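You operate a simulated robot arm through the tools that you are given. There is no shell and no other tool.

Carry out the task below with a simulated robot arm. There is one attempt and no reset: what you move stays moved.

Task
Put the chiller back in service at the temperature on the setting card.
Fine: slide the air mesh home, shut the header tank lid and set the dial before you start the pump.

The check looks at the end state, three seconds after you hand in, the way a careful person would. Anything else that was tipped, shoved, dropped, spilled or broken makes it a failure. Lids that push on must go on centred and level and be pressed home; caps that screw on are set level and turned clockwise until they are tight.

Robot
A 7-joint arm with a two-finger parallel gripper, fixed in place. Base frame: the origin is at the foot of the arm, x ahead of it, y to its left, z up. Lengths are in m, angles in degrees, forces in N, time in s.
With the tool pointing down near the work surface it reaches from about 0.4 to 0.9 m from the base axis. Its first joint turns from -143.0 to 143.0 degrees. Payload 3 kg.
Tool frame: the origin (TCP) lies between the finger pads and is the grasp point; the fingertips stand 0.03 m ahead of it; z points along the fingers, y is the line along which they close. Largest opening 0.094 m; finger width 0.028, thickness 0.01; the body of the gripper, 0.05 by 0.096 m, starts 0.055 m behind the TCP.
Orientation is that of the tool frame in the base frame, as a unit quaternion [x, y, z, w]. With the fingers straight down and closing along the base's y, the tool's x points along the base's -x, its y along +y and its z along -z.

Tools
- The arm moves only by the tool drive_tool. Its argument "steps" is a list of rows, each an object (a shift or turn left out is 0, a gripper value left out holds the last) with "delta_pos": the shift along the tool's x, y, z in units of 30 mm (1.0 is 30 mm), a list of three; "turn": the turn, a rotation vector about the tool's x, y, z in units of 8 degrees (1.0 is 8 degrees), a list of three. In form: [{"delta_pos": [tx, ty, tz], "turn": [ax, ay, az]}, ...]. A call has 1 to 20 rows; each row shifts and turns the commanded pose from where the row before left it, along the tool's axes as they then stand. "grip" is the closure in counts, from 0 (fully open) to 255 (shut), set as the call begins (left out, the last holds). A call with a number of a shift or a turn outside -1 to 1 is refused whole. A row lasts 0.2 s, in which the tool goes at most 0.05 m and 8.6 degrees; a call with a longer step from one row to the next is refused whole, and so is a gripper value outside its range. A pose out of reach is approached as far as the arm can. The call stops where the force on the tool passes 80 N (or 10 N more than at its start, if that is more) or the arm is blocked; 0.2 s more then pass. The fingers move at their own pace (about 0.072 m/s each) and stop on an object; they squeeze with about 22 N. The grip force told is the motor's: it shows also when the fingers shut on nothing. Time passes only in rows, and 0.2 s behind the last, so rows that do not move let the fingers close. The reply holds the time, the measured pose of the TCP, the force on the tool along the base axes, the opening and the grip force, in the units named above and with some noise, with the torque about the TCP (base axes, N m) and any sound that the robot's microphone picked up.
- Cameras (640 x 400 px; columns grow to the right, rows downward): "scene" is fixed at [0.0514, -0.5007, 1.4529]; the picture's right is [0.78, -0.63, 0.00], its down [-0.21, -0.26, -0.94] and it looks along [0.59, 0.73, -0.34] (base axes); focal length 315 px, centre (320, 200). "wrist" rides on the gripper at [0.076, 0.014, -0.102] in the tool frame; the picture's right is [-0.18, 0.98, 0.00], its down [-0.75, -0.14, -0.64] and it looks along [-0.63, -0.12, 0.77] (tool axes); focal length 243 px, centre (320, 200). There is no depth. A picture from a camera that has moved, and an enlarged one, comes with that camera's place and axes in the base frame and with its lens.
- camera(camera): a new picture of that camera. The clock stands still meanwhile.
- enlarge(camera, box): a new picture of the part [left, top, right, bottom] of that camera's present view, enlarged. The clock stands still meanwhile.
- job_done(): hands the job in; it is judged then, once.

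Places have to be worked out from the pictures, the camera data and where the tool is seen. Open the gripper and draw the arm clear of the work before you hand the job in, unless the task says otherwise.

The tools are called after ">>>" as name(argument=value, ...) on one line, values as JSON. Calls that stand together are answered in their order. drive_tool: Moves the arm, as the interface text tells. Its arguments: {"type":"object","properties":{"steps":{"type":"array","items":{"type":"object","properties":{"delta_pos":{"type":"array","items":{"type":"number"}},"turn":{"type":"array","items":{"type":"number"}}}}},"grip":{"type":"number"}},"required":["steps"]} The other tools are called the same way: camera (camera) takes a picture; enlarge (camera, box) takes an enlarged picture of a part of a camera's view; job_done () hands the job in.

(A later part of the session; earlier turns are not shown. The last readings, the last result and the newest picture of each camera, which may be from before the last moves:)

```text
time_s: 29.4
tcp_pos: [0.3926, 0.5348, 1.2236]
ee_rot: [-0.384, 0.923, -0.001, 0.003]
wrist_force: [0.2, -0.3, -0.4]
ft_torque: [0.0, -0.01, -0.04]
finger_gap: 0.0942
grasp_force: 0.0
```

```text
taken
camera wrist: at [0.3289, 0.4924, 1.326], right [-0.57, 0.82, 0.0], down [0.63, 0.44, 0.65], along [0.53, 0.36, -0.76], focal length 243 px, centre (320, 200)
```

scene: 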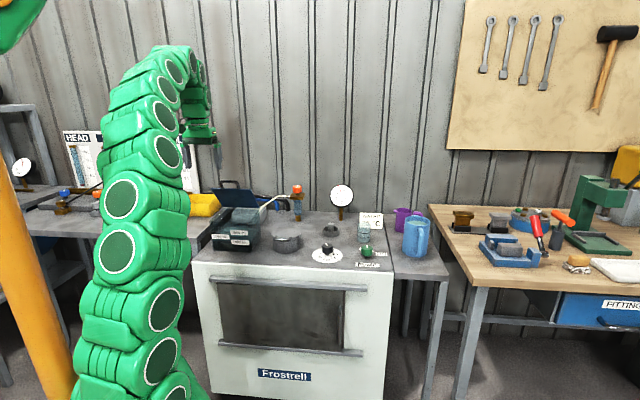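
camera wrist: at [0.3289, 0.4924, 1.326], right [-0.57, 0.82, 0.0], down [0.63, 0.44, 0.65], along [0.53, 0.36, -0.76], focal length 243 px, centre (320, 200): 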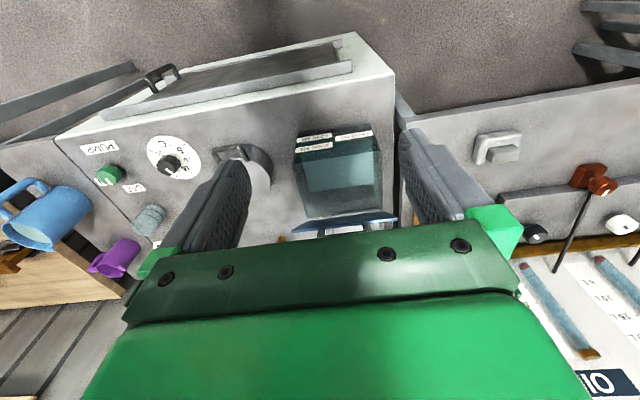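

The arm moved free and the post looks unmoved. I'll enlarge the lid region from this steeper viewpoint.

>>> enlarge(camera="wrist", box=[280, 120, 420, 240])

```text
3.33 times, centred on (350, 180) of wrist
camera zoom: at [0.3289, 0.4924, 1.326], right [-0.57, 0.82, 0.0], down [0.63, 0.44, 0.65], along [0.53, 0.36, -0.76], focal length 809 px, centre (220, 267)
```

zoom: 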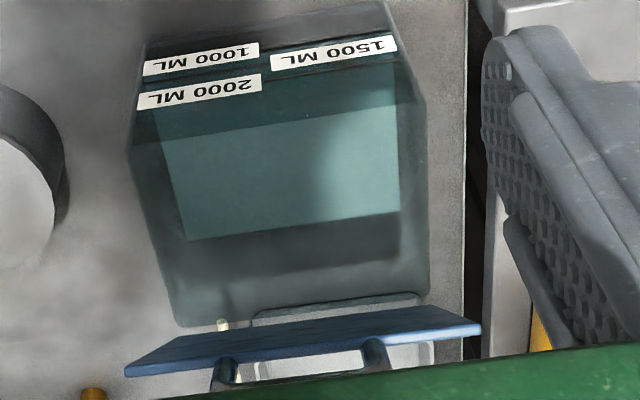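

The free edge is confirmed at pf≈0.86, z≈1.06, with the handle legs rising from the edge at pe −0.14…−0.065. I'll move the open fingers over the lid so they straddle the handle, staying above it at first.

>>> drive_tool(steps=[{"delta_pos": [-0.8, 0.008, 0.05]}, {"delta_pos": [-0.8, 0.008, 0.05]}, {"delta_pos": [-0.8, 0.008, 0.05]}, {"delta_pos": [-0.8, 0.008, 0.05]}, {"delta_pos": [-0.8, 0.008, 0.05]}, {"delta_pos": [-0.8, 0.008, 0.05]}, {"delta_pos": [-0.8, 0.008, 0.05]}, {"delta_pos": [-0.8, 0.008, 0.05]}, {"delta_pos": [-0.8, 0.008, 0.05]}, {"delta_pos": [-0.6, 0.0, 0.05]}])

>>> enlarge(camera="scene", box=[180, 130, 300, 230])

>>> camera(camera="wrist")

```text
time_s: 31.6
tcp_pos: [0.4555, 0.5968, 1.201]
ee_rot: [-0.385, 0.923, -0.002, 0.001]
wrist_force: [-0.4, 0.0, -0.2]
ft_torque: [0.05, 0.0, -0.03]
finger_gap: 0.094
grasp_force: 0.2
out of reach, approached as far as the arm can: row 4, 5, 6, 7, 8, 9, 10
```

```text
4.00 times, centred on (240, 180) of scene
camera zoom: at [0.0514, -0.5007, 1.4529], right [0.78, -0.63, 0.0], down [-0.21, -0.26, -0.94], along [0.59, 0.73, -0.34], focal length 1261 px, centre (640, 280)
```

zoom: 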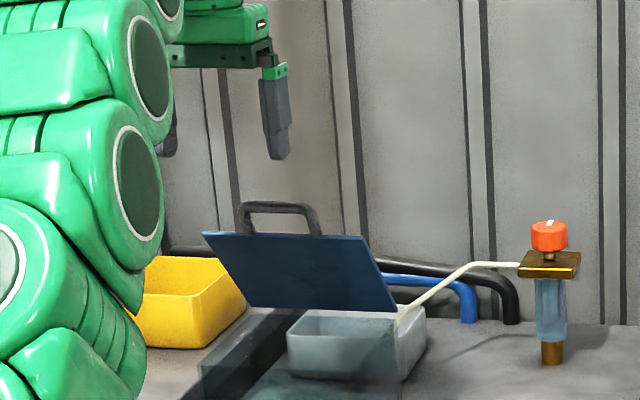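

```text
taken
camera wrist: at [0.3915, 0.5547, 1.3022], right [-0.57, 0.82, 0.0], down [0.63, 0.44, 0.64], along [0.53, 0.36, -0.76], focal length 243 px, centre (320, 200)
```

wrist: 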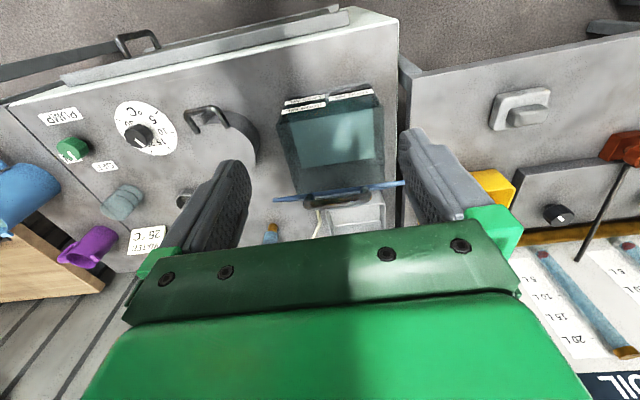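

With the tool straight down the arm can't reach past pf≈0.744 at this height. I'll tilt the tool forward 40°, so the fingers lie parallel to the lid face, which extends the reach.

>>> drive_tool(steps=[{"turn": [0, -1, 0]}, {"turn": [0, -1, 0]}, {"turn": [0, -1, 0]}, {"turn": [0, -1, 0]}, {"turn": [0, -1, 0]}])

>>> camera(camera="wrist")

>>> camera(camera="scene")

```text
time_s: 32.8
tcp_pos: [0.4551, 0.5961, 1.1992]
ee_rot: [-0.362, 0.866, 0.13, 0.318]
wrist_force: [-0.5, -0.3, -0.2]
ft_torque: [0.0, 0.0, -0.01]
finger_gap: 0.0942
grasp_force: 0.1
```

```text
taken
camera wrist: at [0.3579, 0.5202, 1.2291], right [-0.6, 0.79, 0.11], down [0.21, 0.02, 0.98], along [0.77, 0.61, -0.18], focal length 243 px, centre (320, 200)
```

wrist: 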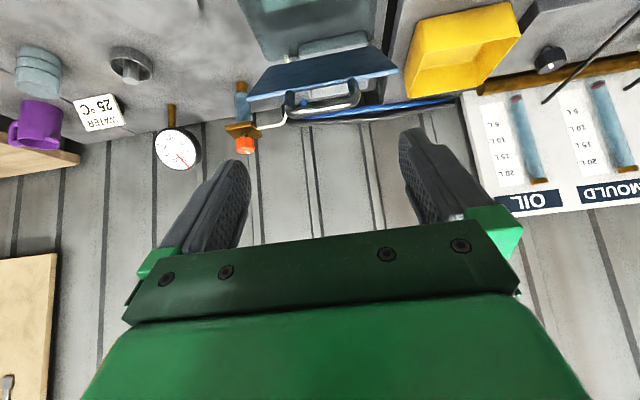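

```text
taken
```

scene: 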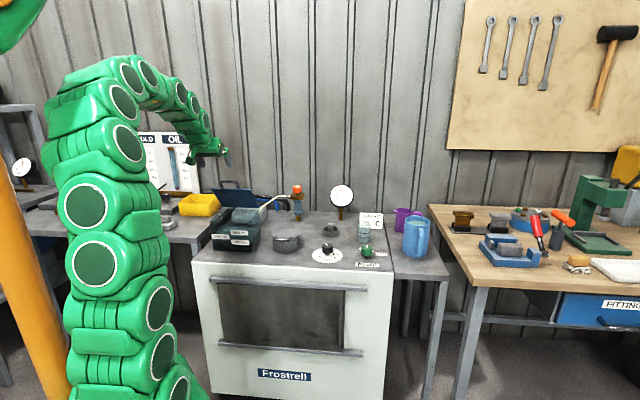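

Tilted successfully, and the lid, its handle and the hose are all visible now. I'll enlarge them.

>>> enlarge(camera="wrist", box=[230, 30, 420, 150])

```text
3.33 times, centred on (325, 90) of wrist
camera zoom: at [0.3579, 0.5202, 1.2291], right [-0.6, 0.79, 0.11], down [0.21, 0.02, 0.98], along [0.77, 0.61, -0.18], focal length 809 px, centre (303, 567)
```

zoom: 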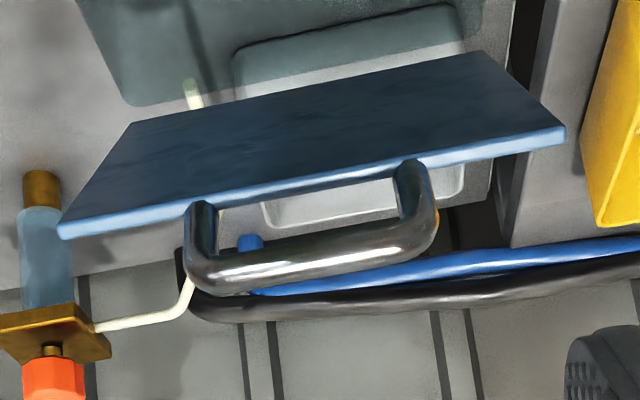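

The bar sticks out at the lid's front edge (pf≈0.86, z≈1.087, pe −0.144…−0.059). Closed fingers will fit on the lid's right-hand part, pe≈−0.038, clear of both bar and hose. I'll shut the fingers, shift right, then slide in parallel to the lid, 1 cm above its face.

>>> drive_tool(steps=[{"delta_pos": [-0.32, -0.68, 0]}, {"delta_pos": [-0.32, -0.68, 0]}, {"delta_pos": [-0.32, -0.69, 0]}, {}], grip=255)

>>> drive_tool(steps=[{"delta_pos": [0, 0, 0.65]}, {"delta_pos": [0, 0, 0.65]}, {"delta_pos": [0, 0, 0.65]}, {"delta_pos": [0, 0, 0.65]}, {"delta_pos": [0, 0, 0.65]}, {"delta_pos": [0, 0, 0.65]}])

>>> camera(camera="wrist")

>>> enlarge(camera="scene", box=[180, 130, 300, 230])

```text
time_s: 33.8
tcp_pos: [0.5155, 0.5692, 1.2195]
ee_rot: [-0.362, 0.867, 0.13, 0.317]
wrist_force: [0.9, -0.4, 0.5]
ft_torque: [-0.03, -0.01, 0.0]
finger_gap: 0.0003
grasp_force: 22.0
```

```text
time_s: 35.2
tcp_pos: [0.5698, 0.6226, 1.1291]
ee_rot: [-0.361, 0.867, 0.131, 0.317]
wrist_force: [0.7, -1.0, 0.4]
ft_torque: [-0.03, -0.03, 0.03]
finger_gap: 0.0001
grasp_force: 22.1
```

```text
taken
camera wrist: at [0.4711, 0.5462, 1.1578], right [-0.6, 0.79, 0.11], down [0.21, 0.02, 0.98], along [0.77, 0.61, -0.18], focal length 243 px, centre (320, 200)
```

wrist: 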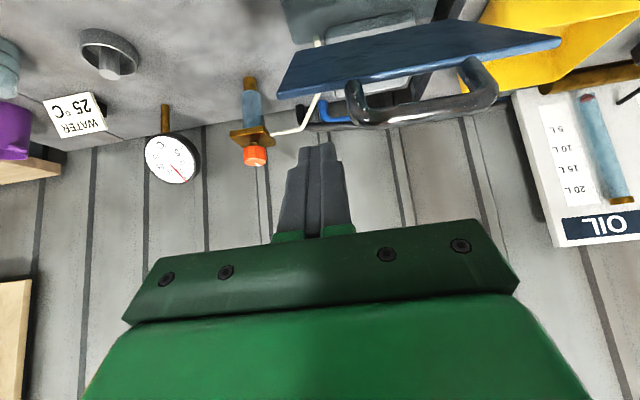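

```text
4.00 times, centred on (240, 180) of scene
camera zoom: at [0.0514, -0.5007, 1.4529], right [0.78, -0.63, 0.0], down [-0.21, -0.26, -0.94], along [0.59, 0.73, -0.34], focal length 1261 px, centre (640, 280)
```

zoom: 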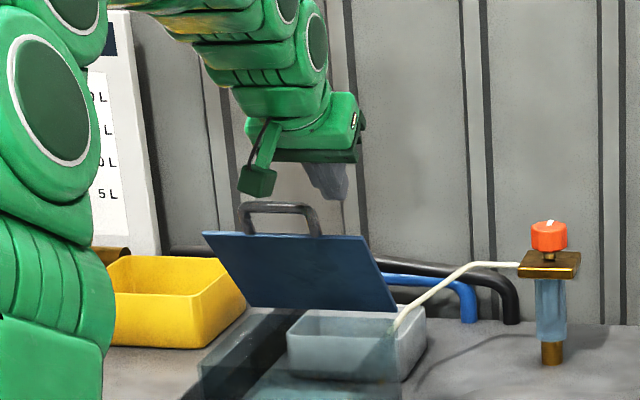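

Laterally the fingers line up between the lid's right corner and the bar, with clearance. I'll slide in the last 39 mm along the tool axis.

>>> drive_tool(steps=[{"delta_pos": [0, 0, 0.45]}, {"delta_pos": [0, 0, 0.45]}, {"delta_pos": [0, 0, 0.4]}])

>>> camera(camera="wrist")

>>> enlarge(camera="scene", box=[180, 150, 300, 250])

```text
time_s: 36.0
tcp_pos: [0.5857, 0.641, 1.0991]
ee_rot: [-0.362, 0.867, 0.13, 0.317]
wrist_force: [0.1, -0.3, 0.6]
ft_torque: [0.03, 0.0, 0.0]
finger_gap: 0.0
grasp_force: 21.7
```

```text
taken
camera wrist: at [0.4887, 0.564, 1.1285], right [-0.6, 0.79, 0.11], down [0.21, 0.02, 0.98], along [0.77, 0.61, -0.18], focal length 243 px, centre (320, 200)
```

wrist: 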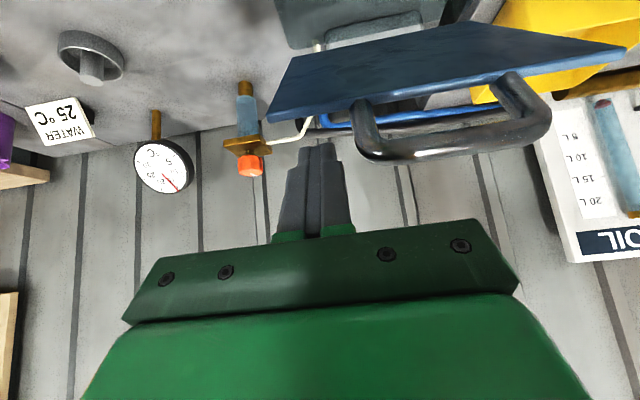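

```text
4.00 times, centred on (240, 200) of scene
camera zoom: at [0.0514, -0.5007, 1.4529], right [0.78, -0.63, 0.0], down [-0.21, -0.26, -0.94], along [0.59, 0.73, -0.34], focal length 1261 px, centre (640, 200)
```

zoom: 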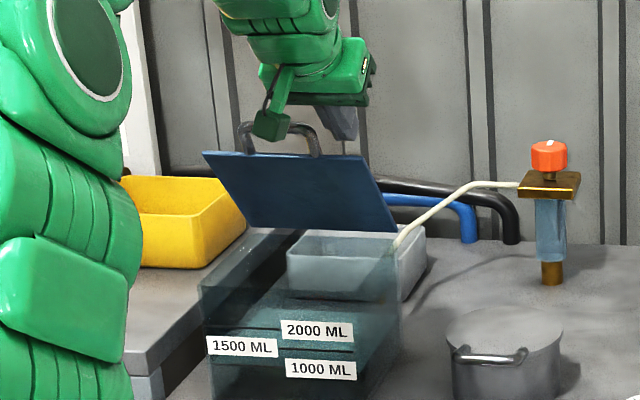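

The fingertips sit just above and behind the lid edge with no contact force. Now I press straight down in steps.

>>> drive_tool(steps=[{"delta_pos": [0.32, 0, 0.38]}, {"delta_pos": [0.32, 0, 0.38]}, {"delta_pos": [0.32, 0, 0.38]}])

>>> camera(camera="wrist")

>>> enlarge(camera="scene", box=[180, 150, 300, 250])

```text
time_s: 36.8
tcp_pos: [0.5851, 0.6414, 1.0542]
ee_rot: [-0.362, 0.867, 0.129, 0.317]
wrist_force: [0.3, -0.5, -0.5]
ft_torque: [0.03, -0.01, -0.03]
finger_gap: 0.0
grasp_force: 22.2
```

```text
taken
camera wrist: at [0.4884, 0.564, 1.084], right [-0.6, 0.79, 0.11], down [0.21, 0.02, 0.98], along [0.77, 0.61, -0.18], focal length 243 px, centre (320, 200)
```

wrist: 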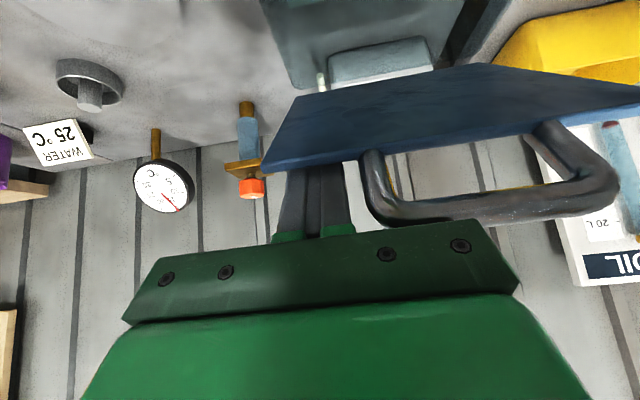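

```text
4.00 times, centred on (240, 200) of scene
camera zoom: at [0.0514, -0.5007, 1.4529], right [0.78, -0.63, 0.0], down [-0.21, -0.26, -0.94], along [0.59, 0.73, -0.34], focal length 1261 px, centre (640, 200)
```

zoom: 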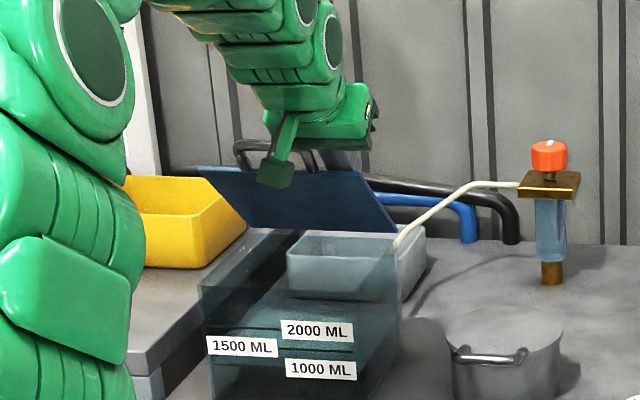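

The lid is following the fingers down with almost no resistance, and the camera block keeps over 5 cm from the bar. I'll continue pressing down.

>>> drive_tool(steps=[{"delta_pos": [0.24, 0, 0.285]}, {"delta_pos": [0.24, 0, 0.285]}, {"delta_pos": [0.24, 0, 0.285]}, {"delta_pos": [0.24, 0, 0.285]}])

>>> camera(camera="wrist")

>>> enlarge(camera="scene", box=[180, 150, 300, 250])

```text
time_s: 37.5
tcp_pos: [0.5871, 0.6411, 1.0461]
ee_rot: [-0.361, 0.864, 0.133, 0.324]
wrist_force: [-16.4, -26.5, 28.9]
ft_torque: [0.5, 1.24, 1.39]
finger_gap: 0.0002
grasp_force: 22.1
stopped in row 3: the force on the tool passed its limit at 104 N (the readings are from after the stop); the commanded pose is now the measured one
```

```text
taken
camera wrist: at [0.4888, 0.5645, 1.0721], right [-0.6, 0.79, 0.12], down [0.2, 0.01, 0.98], along [0.77, 0.61, -0.16], focal length 243 px, centre (320, 200)
```

wrist: 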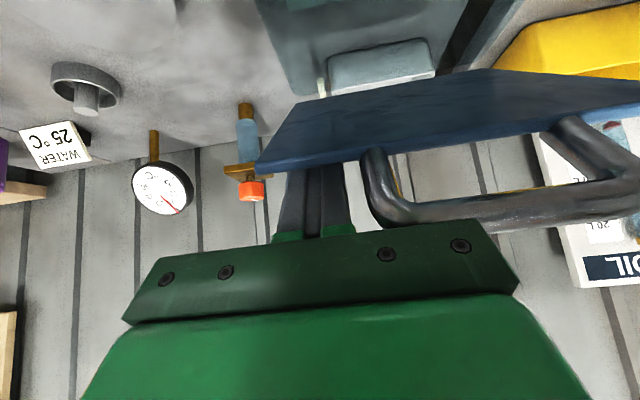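

```text
4.00 times, centred on (240, 200) of scene
camera zoom: at [0.0514, -0.5007, 1.4529], right [0.78, -0.63, 0.0], down [-0.21, -0.26, -0.94], along [0.59, 0.73, -0.34], focal length 1261 px, centre (640, 200)
```

zoom: 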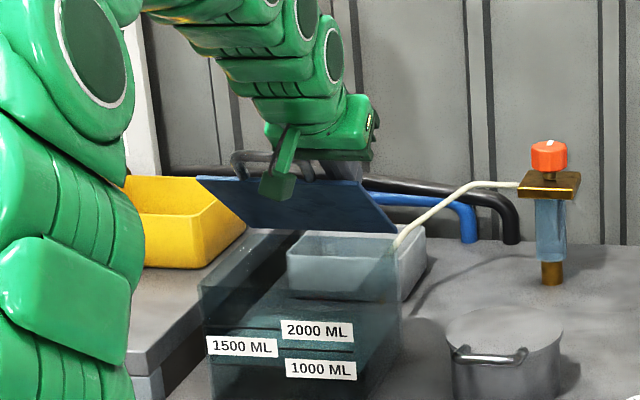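

The push stopped at 104 N. The reaction is along −tool z, so the gripper body met the handle bar rather than the lid jamming. I'll back out 30 mm along the tool axis so only the fingertips bear near the lid's edge.

>>> drive_tool(steps=[{"delta_pos": [0, 0, -0.5]}, {"delta_pos": [0, 0, -0.5]}])

>>> camera(camera="wrist")

>>> enlarge(camera="scene", box=[180, 150, 300, 250])

```text
time_s: 38.1
tcp_pos: [0.5724, 0.6273, 1.0647]
ee_rot: [-0.361, 0.865, 0.132, 0.323]
wrist_force: [-0.1, 0.2, 0.4]
ft_torque: [-0.02, -0.02, 0.02]
finger_gap: 0.0001
grasp_force: 21.8
```

```text
taken
camera wrist: at [0.475, 0.5506, 1.0923], right [-0.6, 0.79, 0.12], down [0.2, 0.01, 0.98], along [0.77, 0.61, -0.17], focal length 243 px, centre (320, 200)
```

wrist: 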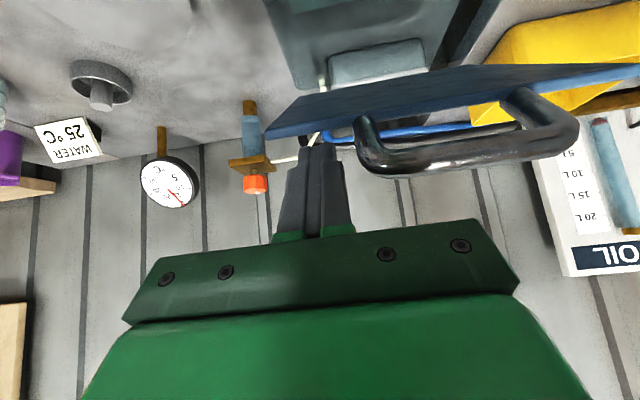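

```text
4.00 times, centred on (240, 200) of scene
camera zoom: at [0.0514, -0.5007, 1.4529], right [0.78, -0.63, 0.0], down [-0.21, -0.26, -0.94], along [0.59, 0.73, -0.34], focal length 1261 px, centre (640, 200)
```

zoom: 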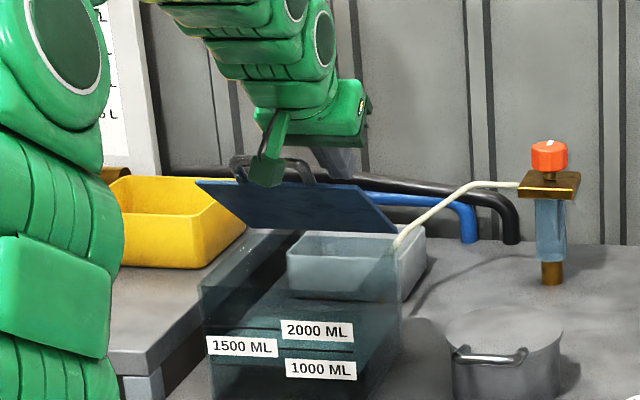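

The contact is released and the lid stayed at about 38°, so the hinge has friction. Now I push down along the arc, with the tips just inside the edge.

>>> drive_tool(steps=[{"delta_pos": [0.39, 0, 0.07]}, {"delta_pos": [0.39, 0, 0.07]}, {"delta_pos": [0.39, 0, 0.07]}, {"delta_pos": [0.39, 0, 0.07]}])

>>> camera(camera="wrist")

>>> enlarge(camera="scene", box=[180, 150, 300, 250])

```text
time_s: 39.1
tcp_pos: [0.552, 0.6059, 1.0275]
ee_rot: [-0.361, 0.865, 0.132, 0.321]
wrist_force: [-0.6, -0.2, 0.0]
ft_torque: [0.02, -0.01, 0.01]
finger_gap: 0.0001
grasp_force: 21.9
```

```text
taken
camera wrist: at [0.4542, 0.5293, 1.0544], right [-0.6, 0.79, 0.12], down [0.2, 0.01, 0.98], along [0.77, 0.61, -0.17], focal length 243 px, centre (320, 200)
```

wrist: 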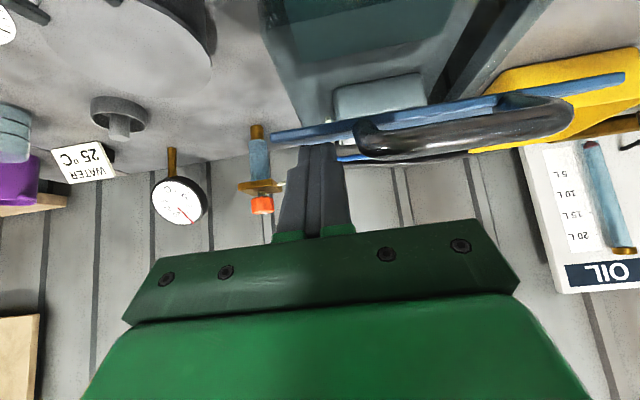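

```text
4.00 times, centred on (240, 200) of scene
camera zoom: at [0.0514, -0.5007, 1.4529], right [0.78, -0.63, 0.0], down [-0.21, -0.26, -0.94], along [0.59, 0.73, -0.34], focal length 1261 px, centre (640, 200)
```

zoom: 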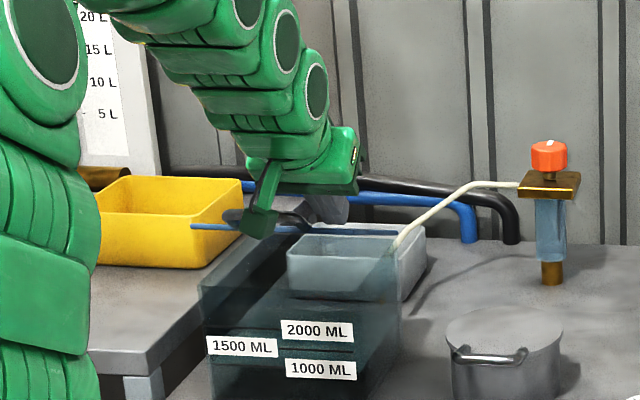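

The lid is down to about 20° and following freely. I'll continue the arc to nearly closed.

>>> drive_tool(steps=[{"delta_pos": [0.35, 0, 0.21]}, {"delta_pos": [0.35, 0, 0.21]}, {"delta_pos": [0.2, 0, 0.17]}, {"delta_pos": [0.2, 0, 0.17]}])

>>> camera(camera="wrist")

>>> enlarge(camera="scene", box=[180, 150, 300, 250])

```text
time_s: 40.1
tcp_pos: [0.5444, 0.5985, 0.9894]
ee_rot: [-0.361, 0.865, 0.132, 0.323]
wrist_force: [0.5, 0.0, 0.3]
ft_torque: [-0.02, 0.0, 0.0]
finger_gap: 0.0
grasp_force: 22.3
```

```text
taken
camera wrist: at [0.4473, 0.5221, 1.0168], right [-0.6, 0.79, 0.12], down [0.2, 0.01, 0.98], along [0.77, 0.61, -0.17], focal length 243 px, centre (320, 200)
```

wrist: 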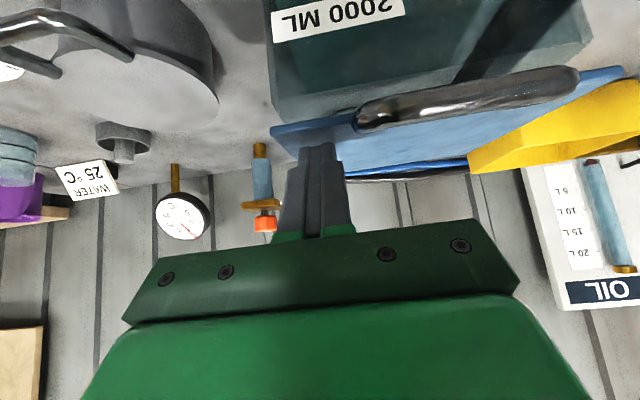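

```text
4.00 times, centred on (240, 200) of scene
camera zoom: at [0.0514, -0.5007, 1.4529], right [0.78, -0.63, 0.0], down [-0.21, -0.26, -0.94], along [0.59, 0.73, -0.34], focal length 1261 px, centre (640, 200)
```

zoom: 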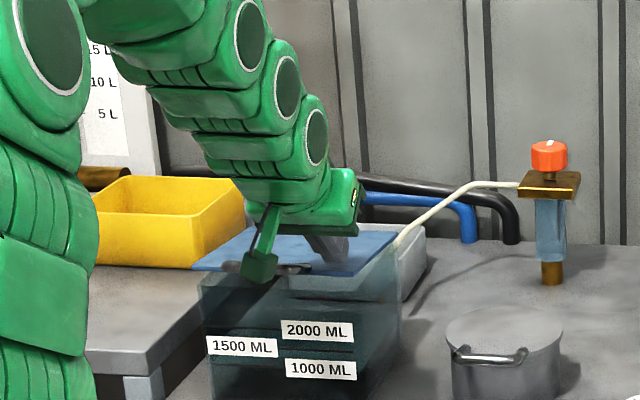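

The lid is nearly flat. I'll press down in 3 mm steps to find the stop.

>>> drive_tool(steps=[{"delta_pos": [0.066, 0, 0.076]}, {"delta_pos": [0.066, 0, 0.076]}, {"delta_pos": [0.066, 0, 0.076]}, {"delta_pos": [0.066, 0, 0.076]}])

>>> enlarge(camera="scene", box=[200, 185, 280, 235])

```text
time_s: 41.1
tcp_pos: [0.544, 0.5982, 0.9761]
ee_rot: [-0.361, 0.865, 0.132, 0.322]
wrist_force: [-0.5, -1.3, -0.1]
ft_torque: [0.01, -0.02, 0.01]
finger_gap: 0.0001
grasp_force: 21.1
```

```text
8.00 times, centred on (240, 210) of scene
camera zoom: at [0.0514, -0.5007, 1.4529], right [0.78, -0.63, 0.0], down [-0.21, -0.26, -0.94], along [0.59, 0.73, -0.34], focal length 2523 px, centre (960, 120)
```

zoom: 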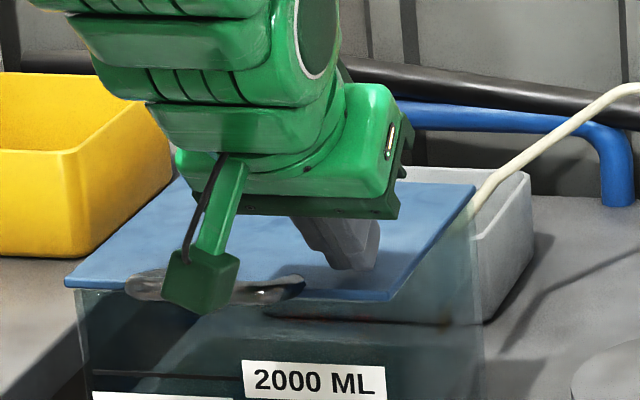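

The lid's front corners now sit on the tank's rim corners. I'll press a little more to feel the rim.

>>> drive_tool(steps=[{"delta_pos": [0.044, 0, 0.05]}, {"delta_pos": [0.044, 0, 0.05]}, {"delta_pos": [0.044, 0, 0.05]}])

>>> enlarge(camera="scene", box=[200, 185, 280, 235])

```text
time_s: 41.9
tcp_pos: [0.5441, 0.5993, 0.9741]
ee_rot: [-0.361, 0.864, 0.133, 0.324]
wrist_force: [-8.4, -11.9, 33.3]
ft_torque: [-0.18, 0.06, -0.13]
finger_gap: 0.0
grasp_force: 22.3
```

```text
8.00 times, centred on (240, 210) of scene
camera zoom: at [0.0514, -0.5007, 1.4529], right [0.78, -0.63, 0.0], down [-0.21, -0.26, -0.94], along [0.59, 0.73, -0.34], focal length 2523 px, centre (960, 120)
```

zoom: 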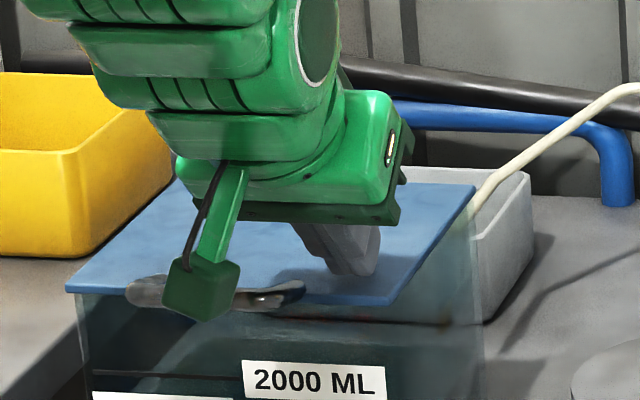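

A 33 N reaction straight up means the lid is seated on the rim. I'll lift away and check that it stays shut.

>>> drive_tool(steps=[{"delta_pos": [-0.33, 0, -0.38]}, {"delta_pos": [-0.65, 0, -0.75]}, {"delta_pos": [-0.65, 0, -0.75]}, {"delta_pos": [-0.65, 0, -0.75]}, {"delta_pos": [-0.65, 0, -0.75]}, {"delta_pos": [0, -0.7, -0.7]}, {"delta_pos": [0, -0.7, -0.7]}, {"delta_pos": [0, -0.7, -0.7]}, {"delta_pos": [0, -0.7, -0.7]}])

>>> enlarge(camera="scene", box=[195, 170, 315, 245])

>>> camera(camera="wrist")

```text
time_s: 43.9
tcp_pos: [0.5658, 0.5019, 1.1689]
ee_rot: [-0.361, 0.865, 0.132, 0.323]
wrist_force: [0.2, -0.1, 0.1]
ft_torque: [0.03, -0.01, -0.01]
finger_gap: 0.0001
grasp_force: 22.1
```

```text
5.33 times, centred on (255, 208) of scene
camera zoom: at [0.0514, -0.5007, 1.4529], right [0.78, -0.63, 0.0], down [-0.21, -0.26, -0.94], along [0.59, 0.73, -0.34], focal length 1682 px, centre (667, 160)
```

zoom: 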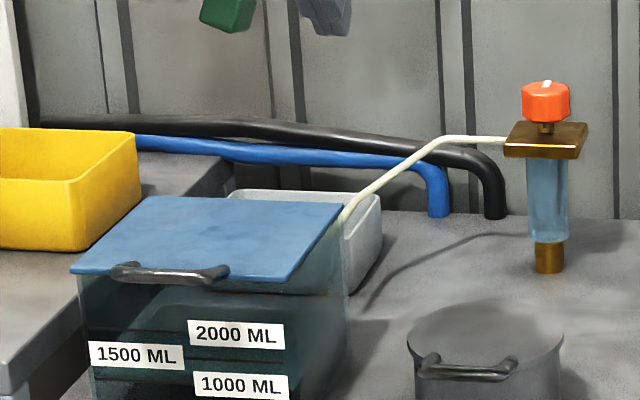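

```text
taken
camera wrist: at [0.4683, 0.4245, 1.1967], right [-0.6, 0.79, 0.12], down [0.2, 0.01, 0.98], along [0.77, 0.61, -0.17], focal length 243 px, centre (320, 200)
```

wrist: 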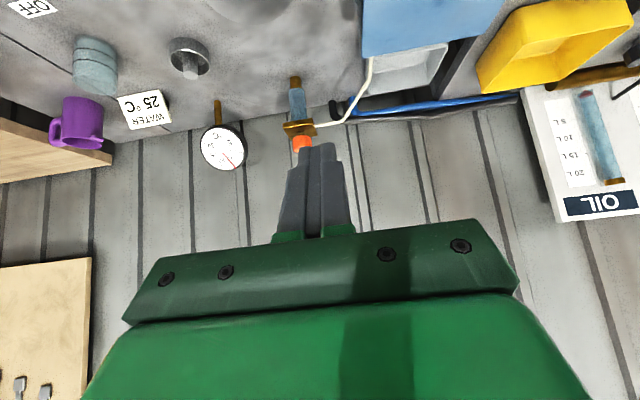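

The lid lies flat and stays shut. Next is the dial: I'll move right, straighten the tool and open the gripper to view the dial from above.

>>> drive_tool(steps=[{"delta_pos": [0.32, -0.944, 0.06]}, {"delta_pos": [0.32, -0.944, 0.06]}, {"delta_pos": [0.32, -0.944, 0.06]}, {"delta_pos": [0.32, -0.944, 0.06]}, {"delta_pos": [0.32, -0.944, 0.06]}, {"delta_pos": [0.32, -0.944, 0.06]}, {"delta_pos": [0.32, -0.944, 0.06]}, {"delta_pos": [0.32, -0.944, 0.06]}, {"delta_pos": [0.32, -0.944, 0.06]}, {"turn": [0, 0.851, 0.006]}, {"turn": [0, 0.851, 0.006]}, {"turn": [0, 0.851, 0.006]}, {"turn": [0, 0.851, 0.006]}, {"turn": [0, 0.851, 0.006]}, {"turn": [0, 0.851, 0.006]}], grip=0)

>>> camera(camera="wrist")

>>> camera(camera="scene")

```text
time_s: 47.1
tcp_pos: [0.7074, 0.2835, 1.1002]
ee_rot: [-0.382, 0.924, -0.001, -0.002]
wrist_force: [0.0, 0.9, -0.1]
ft_torque: [-0.01, 0.01, -0.01]
finger_gap: 0.0939
grasp_force: 0.0
```

```text
taken
camera wrist: at [0.644, 0.2413, 1.2032], right [-0.56, 0.83, 0.0], down [0.64, 0.43, 0.64], along [0.53, 0.36, -0.77], focal length 243 px, centre (320, 200)
```

wrist: 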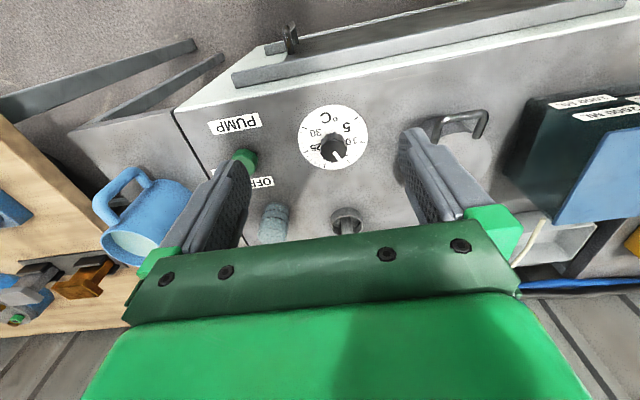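

```text
taken
```

scene: 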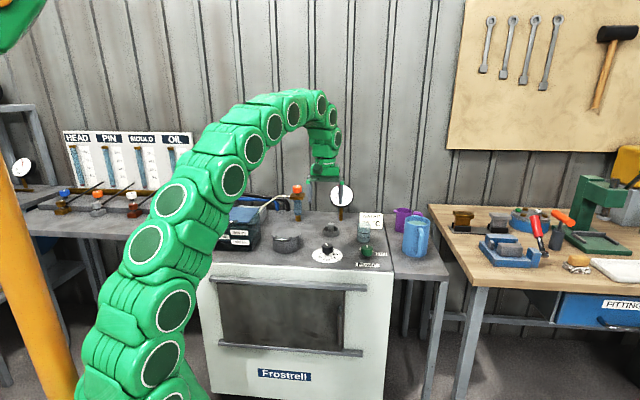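

>>> enlarge(camera="wrist", box=[280, 95, 390, 185])

>>> enlarge(camera="wrist", box=[200, 100, 300, 200])

```text
4.44 times, centred on (335, 140) of wrist
camera zoom: at [0.644, 0.2413, 1.2032], right [-0.56, 0.83, 0.0], down [0.64, 0.43, 0.64], along [0.53, 0.36, -0.77], focal length 1078 px, centre (253, 467)
```

zoom: 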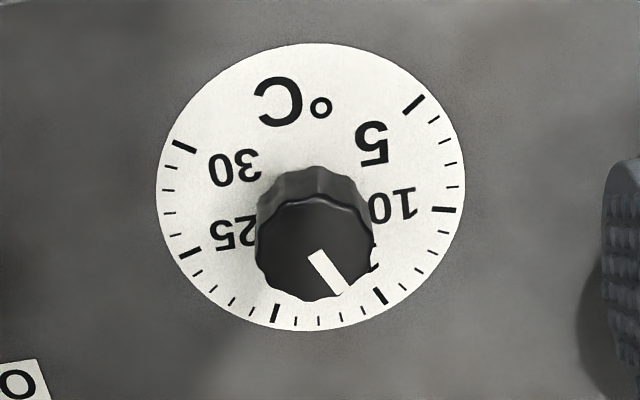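

```text
4.00 times, centred on (250, 150) of wrist
camera zoom: at [0.644, 0.2413, 1.2032], right [-0.56, 0.83, 0.0], down [0.64, 0.43, 0.64], along [0.53, 0.36, -0.77], focal length 970 px, centre (600, 400)
```

zoom: 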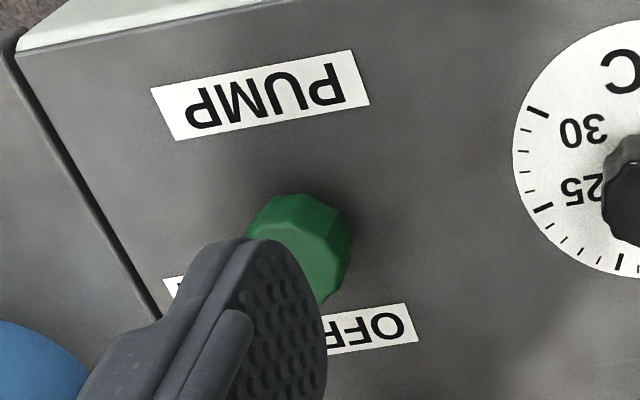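

The pointer is at 15 and the scale runs 48° per 5 °C clockwise, so 25 needs about 96° clockwise (tool +z). The knob axis is near (0.7915, 0.370), top z≈0.844, about 44 mm across. I'll go above it with the fingers open.

>>> drive_tool(steps=[{"delta_pos": [-0.504, 0.008, 0.8]}, {"delta_pos": [-0.504, 0.008, 0.8]}, {"delta_pos": [-0.504, 0.008, 0.8]}, {"delta_pos": [-0.504, 0.008, 0.8]}, {"delta_pos": [-0.504, 0.008, 0.8]}, {"delta_pos": [-0.504, 0.008, 0.8]}, {"delta_pos": [-0.504, 0.008, 0.8]}, {"delta_pos": [-0.504, 0.008, 0.8]}])

>>> camera(camera="wrist")

>>> enlarge(camera="scene", box=[280, 190, 400, 275])

```text
time_s: 48.9
tcp_pos: [0.7923, 0.3666, 0.9085]
ee_rot: [-0.382, 0.924, -0.001, 0.0]
wrist_force: [0.8, 0.4, -1.7]
ft_torque: [0.01, 0.03, 0.03]
finger_gap: 0.0939
grasp_force: 0.0
```

```text
taken
camera wrist: at [0.7288, 0.3264, 1.0115], right [-0.56, 0.83, 0.0], down [0.63, 0.43, 0.64], along [0.53, 0.36, -0.77], focal length 243 px, centre (320, 200)
```

wrist: 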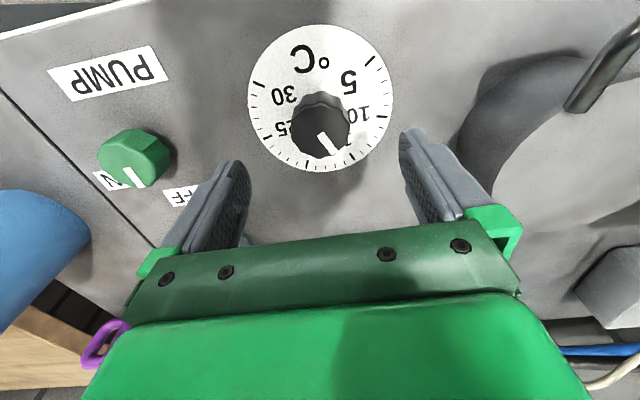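

```text
4.71 times, centred on (340, 232) of scene
camera zoom: at [0.0514, -0.5007, 1.4529], right [0.78, -0.63, 0.0], down [-0.21, -0.26, -0.94], along [0.59, 0.73, -0.34], focal length 1484 px, centre (226, 47)
```

zoom: 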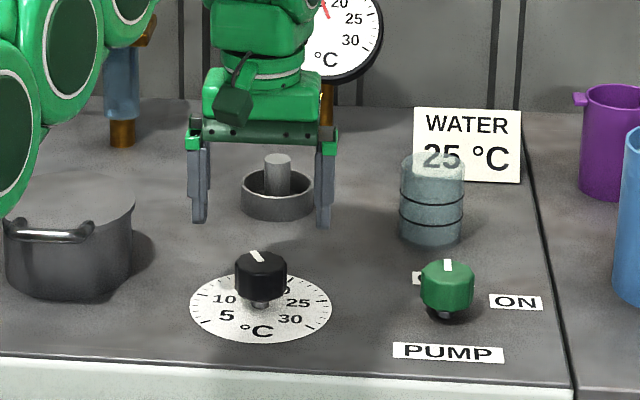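

Laterally the knob is centred, but I want the fore-aft position more exact before descending. I'll enlarge the dial from here.

>>> enlarge(camera="wrist", box=[230, 10, 410, 180])

>>> enlarge(camera="wrist", box=[50, 100, 230, 230])

```text
2.35 times, centred on (320, 95) of wrist
camera zoom: at [0.7288, 0.3264, 1.0115], right [-0.56, 0.83, 0.0], down [0.63, 0.43, 0.64], along [0.53, 0.36, -0.77], focal length 571 px, centre (320, 447)
```

zoom: 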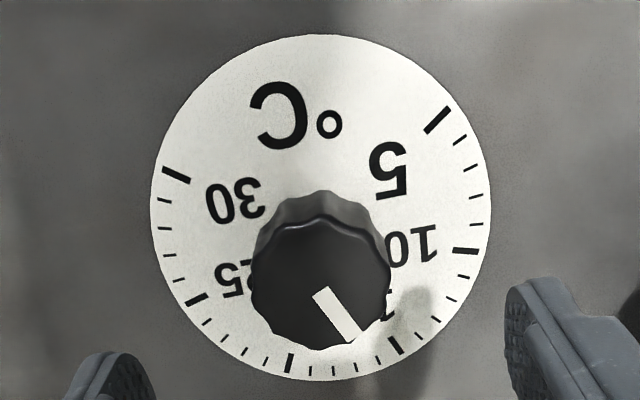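

```text
3.08 times, centred on (140, 165) of wrist
camera zoom: at [0.7288, 0.3264, 1.0115], right [-0.56, 0.83, 0.0], down [0.63, 0.43, 0.64], along [0.53, 0.36, -0.77], focal length 746 px, centre (874, 308)
```

zoom: 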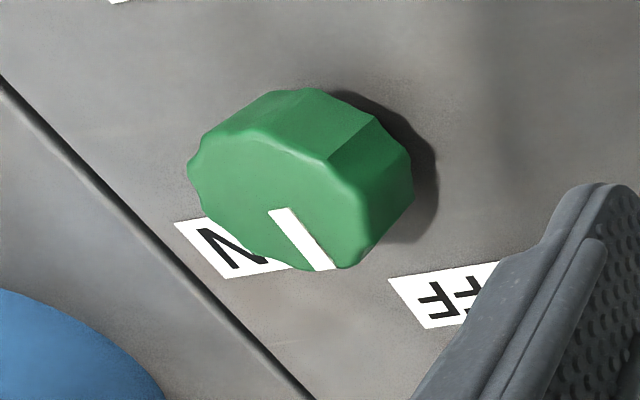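

With perspective corrected, the dial centre is within 2 mm of the tool axis, counter z≈0.796, knob top z≈0.838. I'll descend to TCP z≈0.838 and grip the knob.

>>> drive_tool(steps=[{"delta_pos": [0, 0, 0.6]}, {"delta_pos": [0, 0, 0.6]}, {"delta_pos": [0, 0, 0.6]}, {"delta_pos": [0, 0, 0.5]}])

>>> camera(camera="wrist")

>>> enlarge(camera="scene", box=[290, 205, 390, 270])

```text
time_s: 49.9
tcp_pos: [0.7911, 0.3692, 0.8408]
ee_rot: [-0.382, 0.924, -0.001, 0.0]
wrist_force: [0.1, -0.1, 1.5]
ft_torque: [0.0, 0.02, 0.04]
finger_gap: 0.0941
grasp_force: 0.1
```

```text
taken
camera wrist: at [0.7281, 0.3275, 0.9425], right [-0.56, 0.83, 0.0], down [0.63, 0.43, 0.64], along [0.53, 0.36, -0.77], focal length 243 px, centre (320, 200)
```

wrist: 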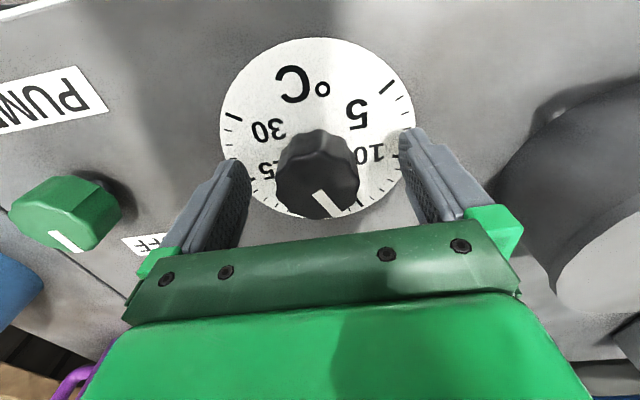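

```text
6.15 times, centred on (340, 238) of scene
camera zoom: at [0.0514, -0.5007, 1.4529], right [0.78, -0.63, 0.0], down [-0.21, -0.26, -0.94], along [0.59, 0.73, -0.34], focal length 1940 px, centre (197, -31)
```

zoom: 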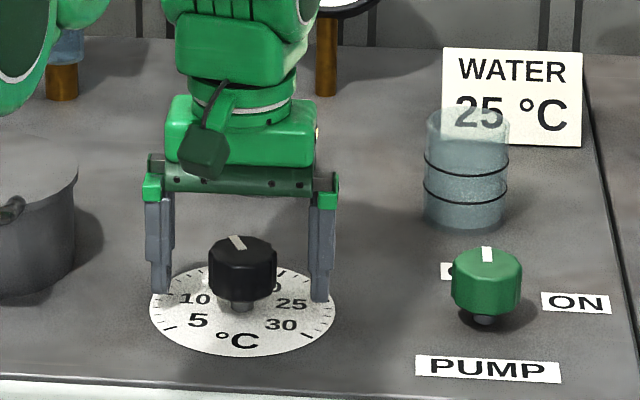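

The fingers flank the knob symmetrically at the right depth. I'll close on it.

>>> drive_tool(steps=[{}, {}, {}, {}], grip=255)

>>> camera(camera="wrist")

```text
time_s: 50.9
tcp_pos: [0.7921, 0.3681, 0.8404]
ee_rot: [-0.381, 0.925, -0.002, 0.0]
wrist_force: [8.9, -10.9, -3.9]
ft_torque: [0.58, -0.29, 0.01]
finger_gap: 0.0429
grasp_force: 45.2
```

```text
taken
camera wrist: at [0.7288, 0.3265, 0.9427], right [-0.56, 0.83, 0.0], down [0.63, 0.43, 0.64], along [0.53, 0.36, -0.77], focal length 243 px, centre (320, 200)
```

wrist: 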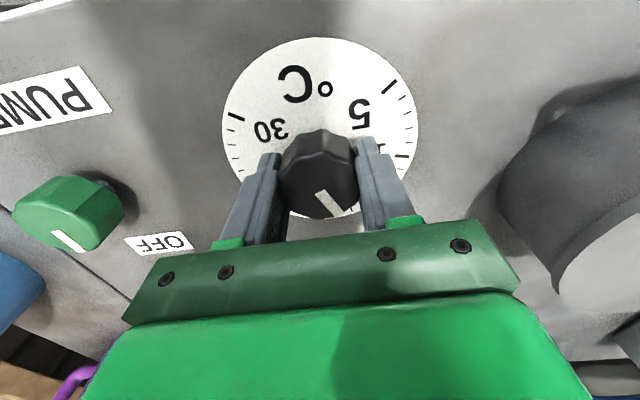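

Gripped at 43 mm with a small side load, which I'll relieve by 1 mm. I'll turn clockwise 48° first, then check.

>>> drive_tool(steps=[{"delta_pos": [0, -0.04, 0]}, {"turn": [0, 0, 1]}, {"turn": [0, 0, 1]}, {"turn": [0, 0, 1]}, {"turn": [0, 0, 1]}, {"turn": [0, 0, 1]}, {"turn": [0, 0, 1]}])

>>> camera(camera="wrist")

>>> enlarge(camera="scene", box=[290, 180, 390, 270])

```text
time_s: 52.5
tcp_pos: [0.7917, 0.3673, 0.8398]
ee_rot: [0.028, 1.0, -0.001, 0.0]
wrist_force: [-4.1, -7.7, 6.3]
ft_torque: [0.37, 0.67, 0.03]
finger_gap: 0.0428
grasp_force: 44.4
```

```text
taken
camera wrist: at [0.7177, 0.3882, 0.9425], right [0.24, 0.97, 0.0], down [0.74, -0.18, 0.64], along [0.62, -0.16, -0.77], focal length 243 px, centre (320, 200)
```

wrist: 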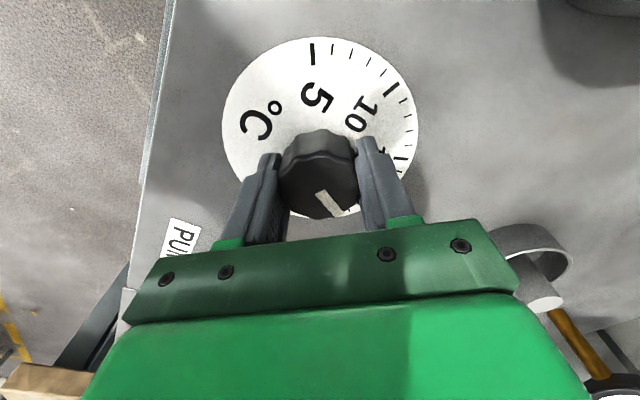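

```text
4.44 times, centred on (340, 225) of scene
camera zoom: at [0.0514, -0.5007, 1.4529], right [0.78, -0.63, 0.0], down [-0.21, -0.26, -0.94], along [0.59, 0.73, -0.34], focal length 1401 px, centre (231, 89)
```

zoom: 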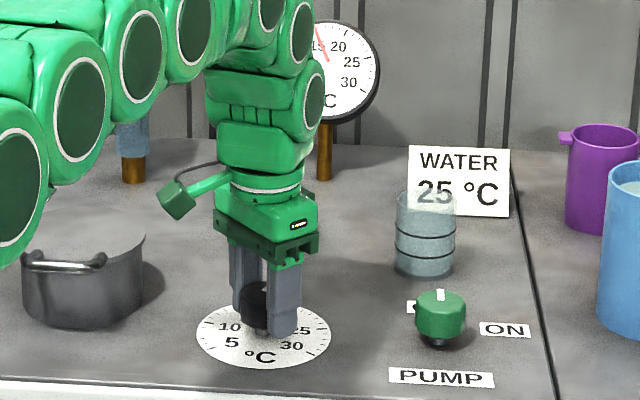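

The knob is turning with the gripper. I'll turn another 48° clockwise.

>>> drive_tool(steps=[{"turn": [0, 0, 1]}, {"turn": [0, 0, 1]}, {"turn": [0, 0, 1]}, {"turn": [0, 0, 1]}, {"turn": [0, 0, 1]}, {"turn": [0, 0, 1]}])

>>> camera(camera="wrist")

>>> enlarge(camera="scene", box=[290, 205, 390, 270])

```text
time_s: 53.9
tcp_pos: [0.7916, 0.3671, 0.8398]
ee_rot: [0.432, 0.902, -0.002, 0.001]
wrist_force: [-14.1, -10.4, 17.6]
ft_torque: [0.34, 0.68, -0.02]
finger_gap: 0.0429
grasp_force: 45.0
```

```text
taken
camera wrist: at [0.7562, 0.4377, 0.9423], right [0.88, 0.47, 0.0], down [0.36, -0.67, 0.64], along [0.3, -0.57, -0.77], focal length 243 px, centre (320, 200)
```

wrist: 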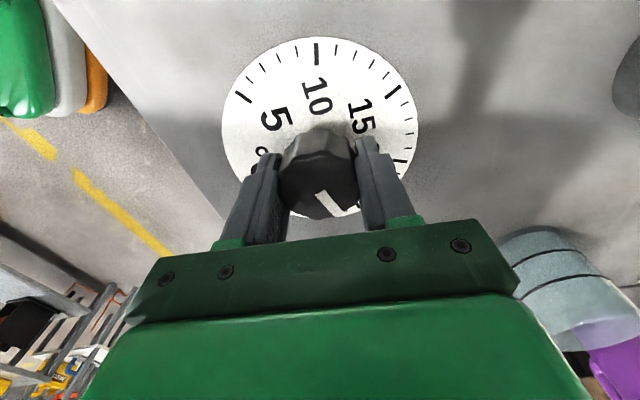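

```text
6.15 times, centred on (340, 238) of scene
camera zoom: at [0.0514, -0.5007, 1.4529], right [0.78, -0.63, 0.0], down [-0.21, -0.26, -0.94], along [0.59, 0.73, -0.34], focal length 1940 px, centre (197, -31)
```

zoom: 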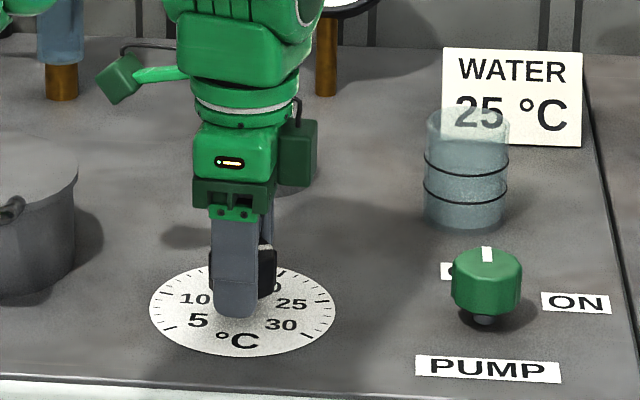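

The tool has turned 96°. I'll enlarge to read the pointer before letting go.

>>> enlarge(camera="wrist", box=[230, 30, 410, 220])

```text
2.11 times, centred on (320, 125) of wrist
camera zoom: at [0.7562, 0.4377, 0.9423], right [0.88, 0.47, 0.0], down [0.36, -0.67, 0.64], along [0.3, -0.57, -0.77], focal length 511 px, centre (320, 358)
```

zoom: 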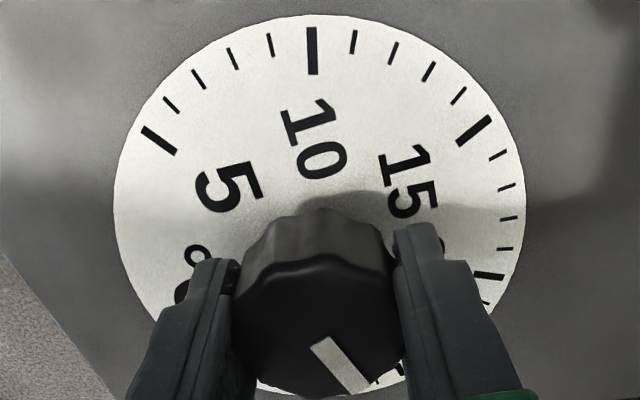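

The pointer measures near az −26.6°, i.e. about 25. I'll release and rise 80 mm to read it without obstruction.

>>> drive_tool(steps=[{}, {}, {}, {}], grip=0)

>>> drive_tool(steps=[{"delta_pos": [0, 0, -0.5]}, {"delta_pos": [0, 0, -0.7]}, {"delta_pos": [0, 0, -0.7]}, {"delta_pos": [0, 0, -0.7]}])

>>> enlarge(camera="wrist", box=[230, 10, 410, 190])

>>> enlarge(camera="scene", box=[300, 230, 360, 270])

```text
time_s: 54.9
tcp_pos: [0.7931, 0.3667, 0.8393]
ee_rot: [0.431, 0.902, -0.002, 0.001]
wrist_force: [-0.5, 0.4, -0.3]
ft_torque: [0.03, 0.04, -0.01]
finger_gap: 0.094
grasp_force: 0.1
```

```text
time_s: 55.9
tcp_pos: [0.7938, 0.3681, 0.9178]
ee_rot: [0.431, 0.902, -0.001, 0.001]
wrist_force: [-0.7, 0.1, -0.7]
ft_torque: [0.01, 0.03, 0.0]
finger_gap: 0.0937
grasp_force: 0.0
```

```text
2.22 times, centred on (320, 100) of wrist
camera zoom: at [0.7565, 0.4381, 1.0195], right [0.88, 0.47, 0.0], down [0.36, -0.67, 0.64], along [0.3, -0.57, -0.77], focal length 539 px, centre (320, 422)
```

zoom: 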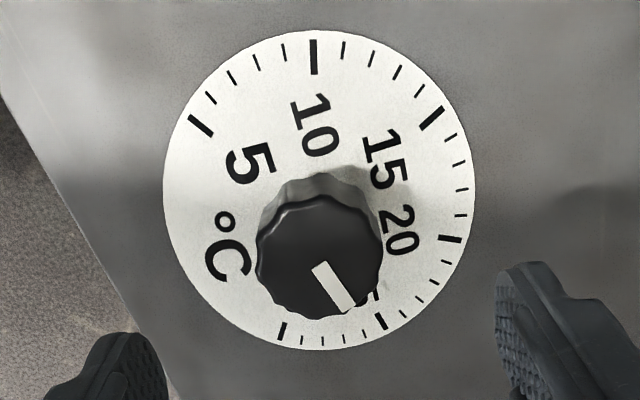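

```text
10.00 times, centred on (330, 250) of scene
camera zoom: at [0.0514, -0.5007, 1.4529], right [0.78, -0.63, 0.0], down [-0.21, -0.26, -0.94], along [0.59, 0.73, -0.34], focal length 3153 px, centre (220, -300)
```

zoom: 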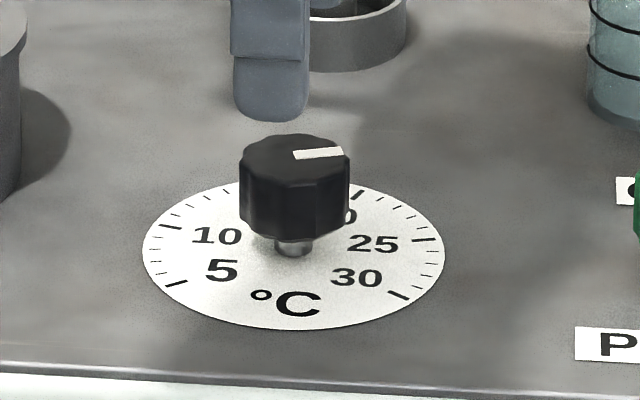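

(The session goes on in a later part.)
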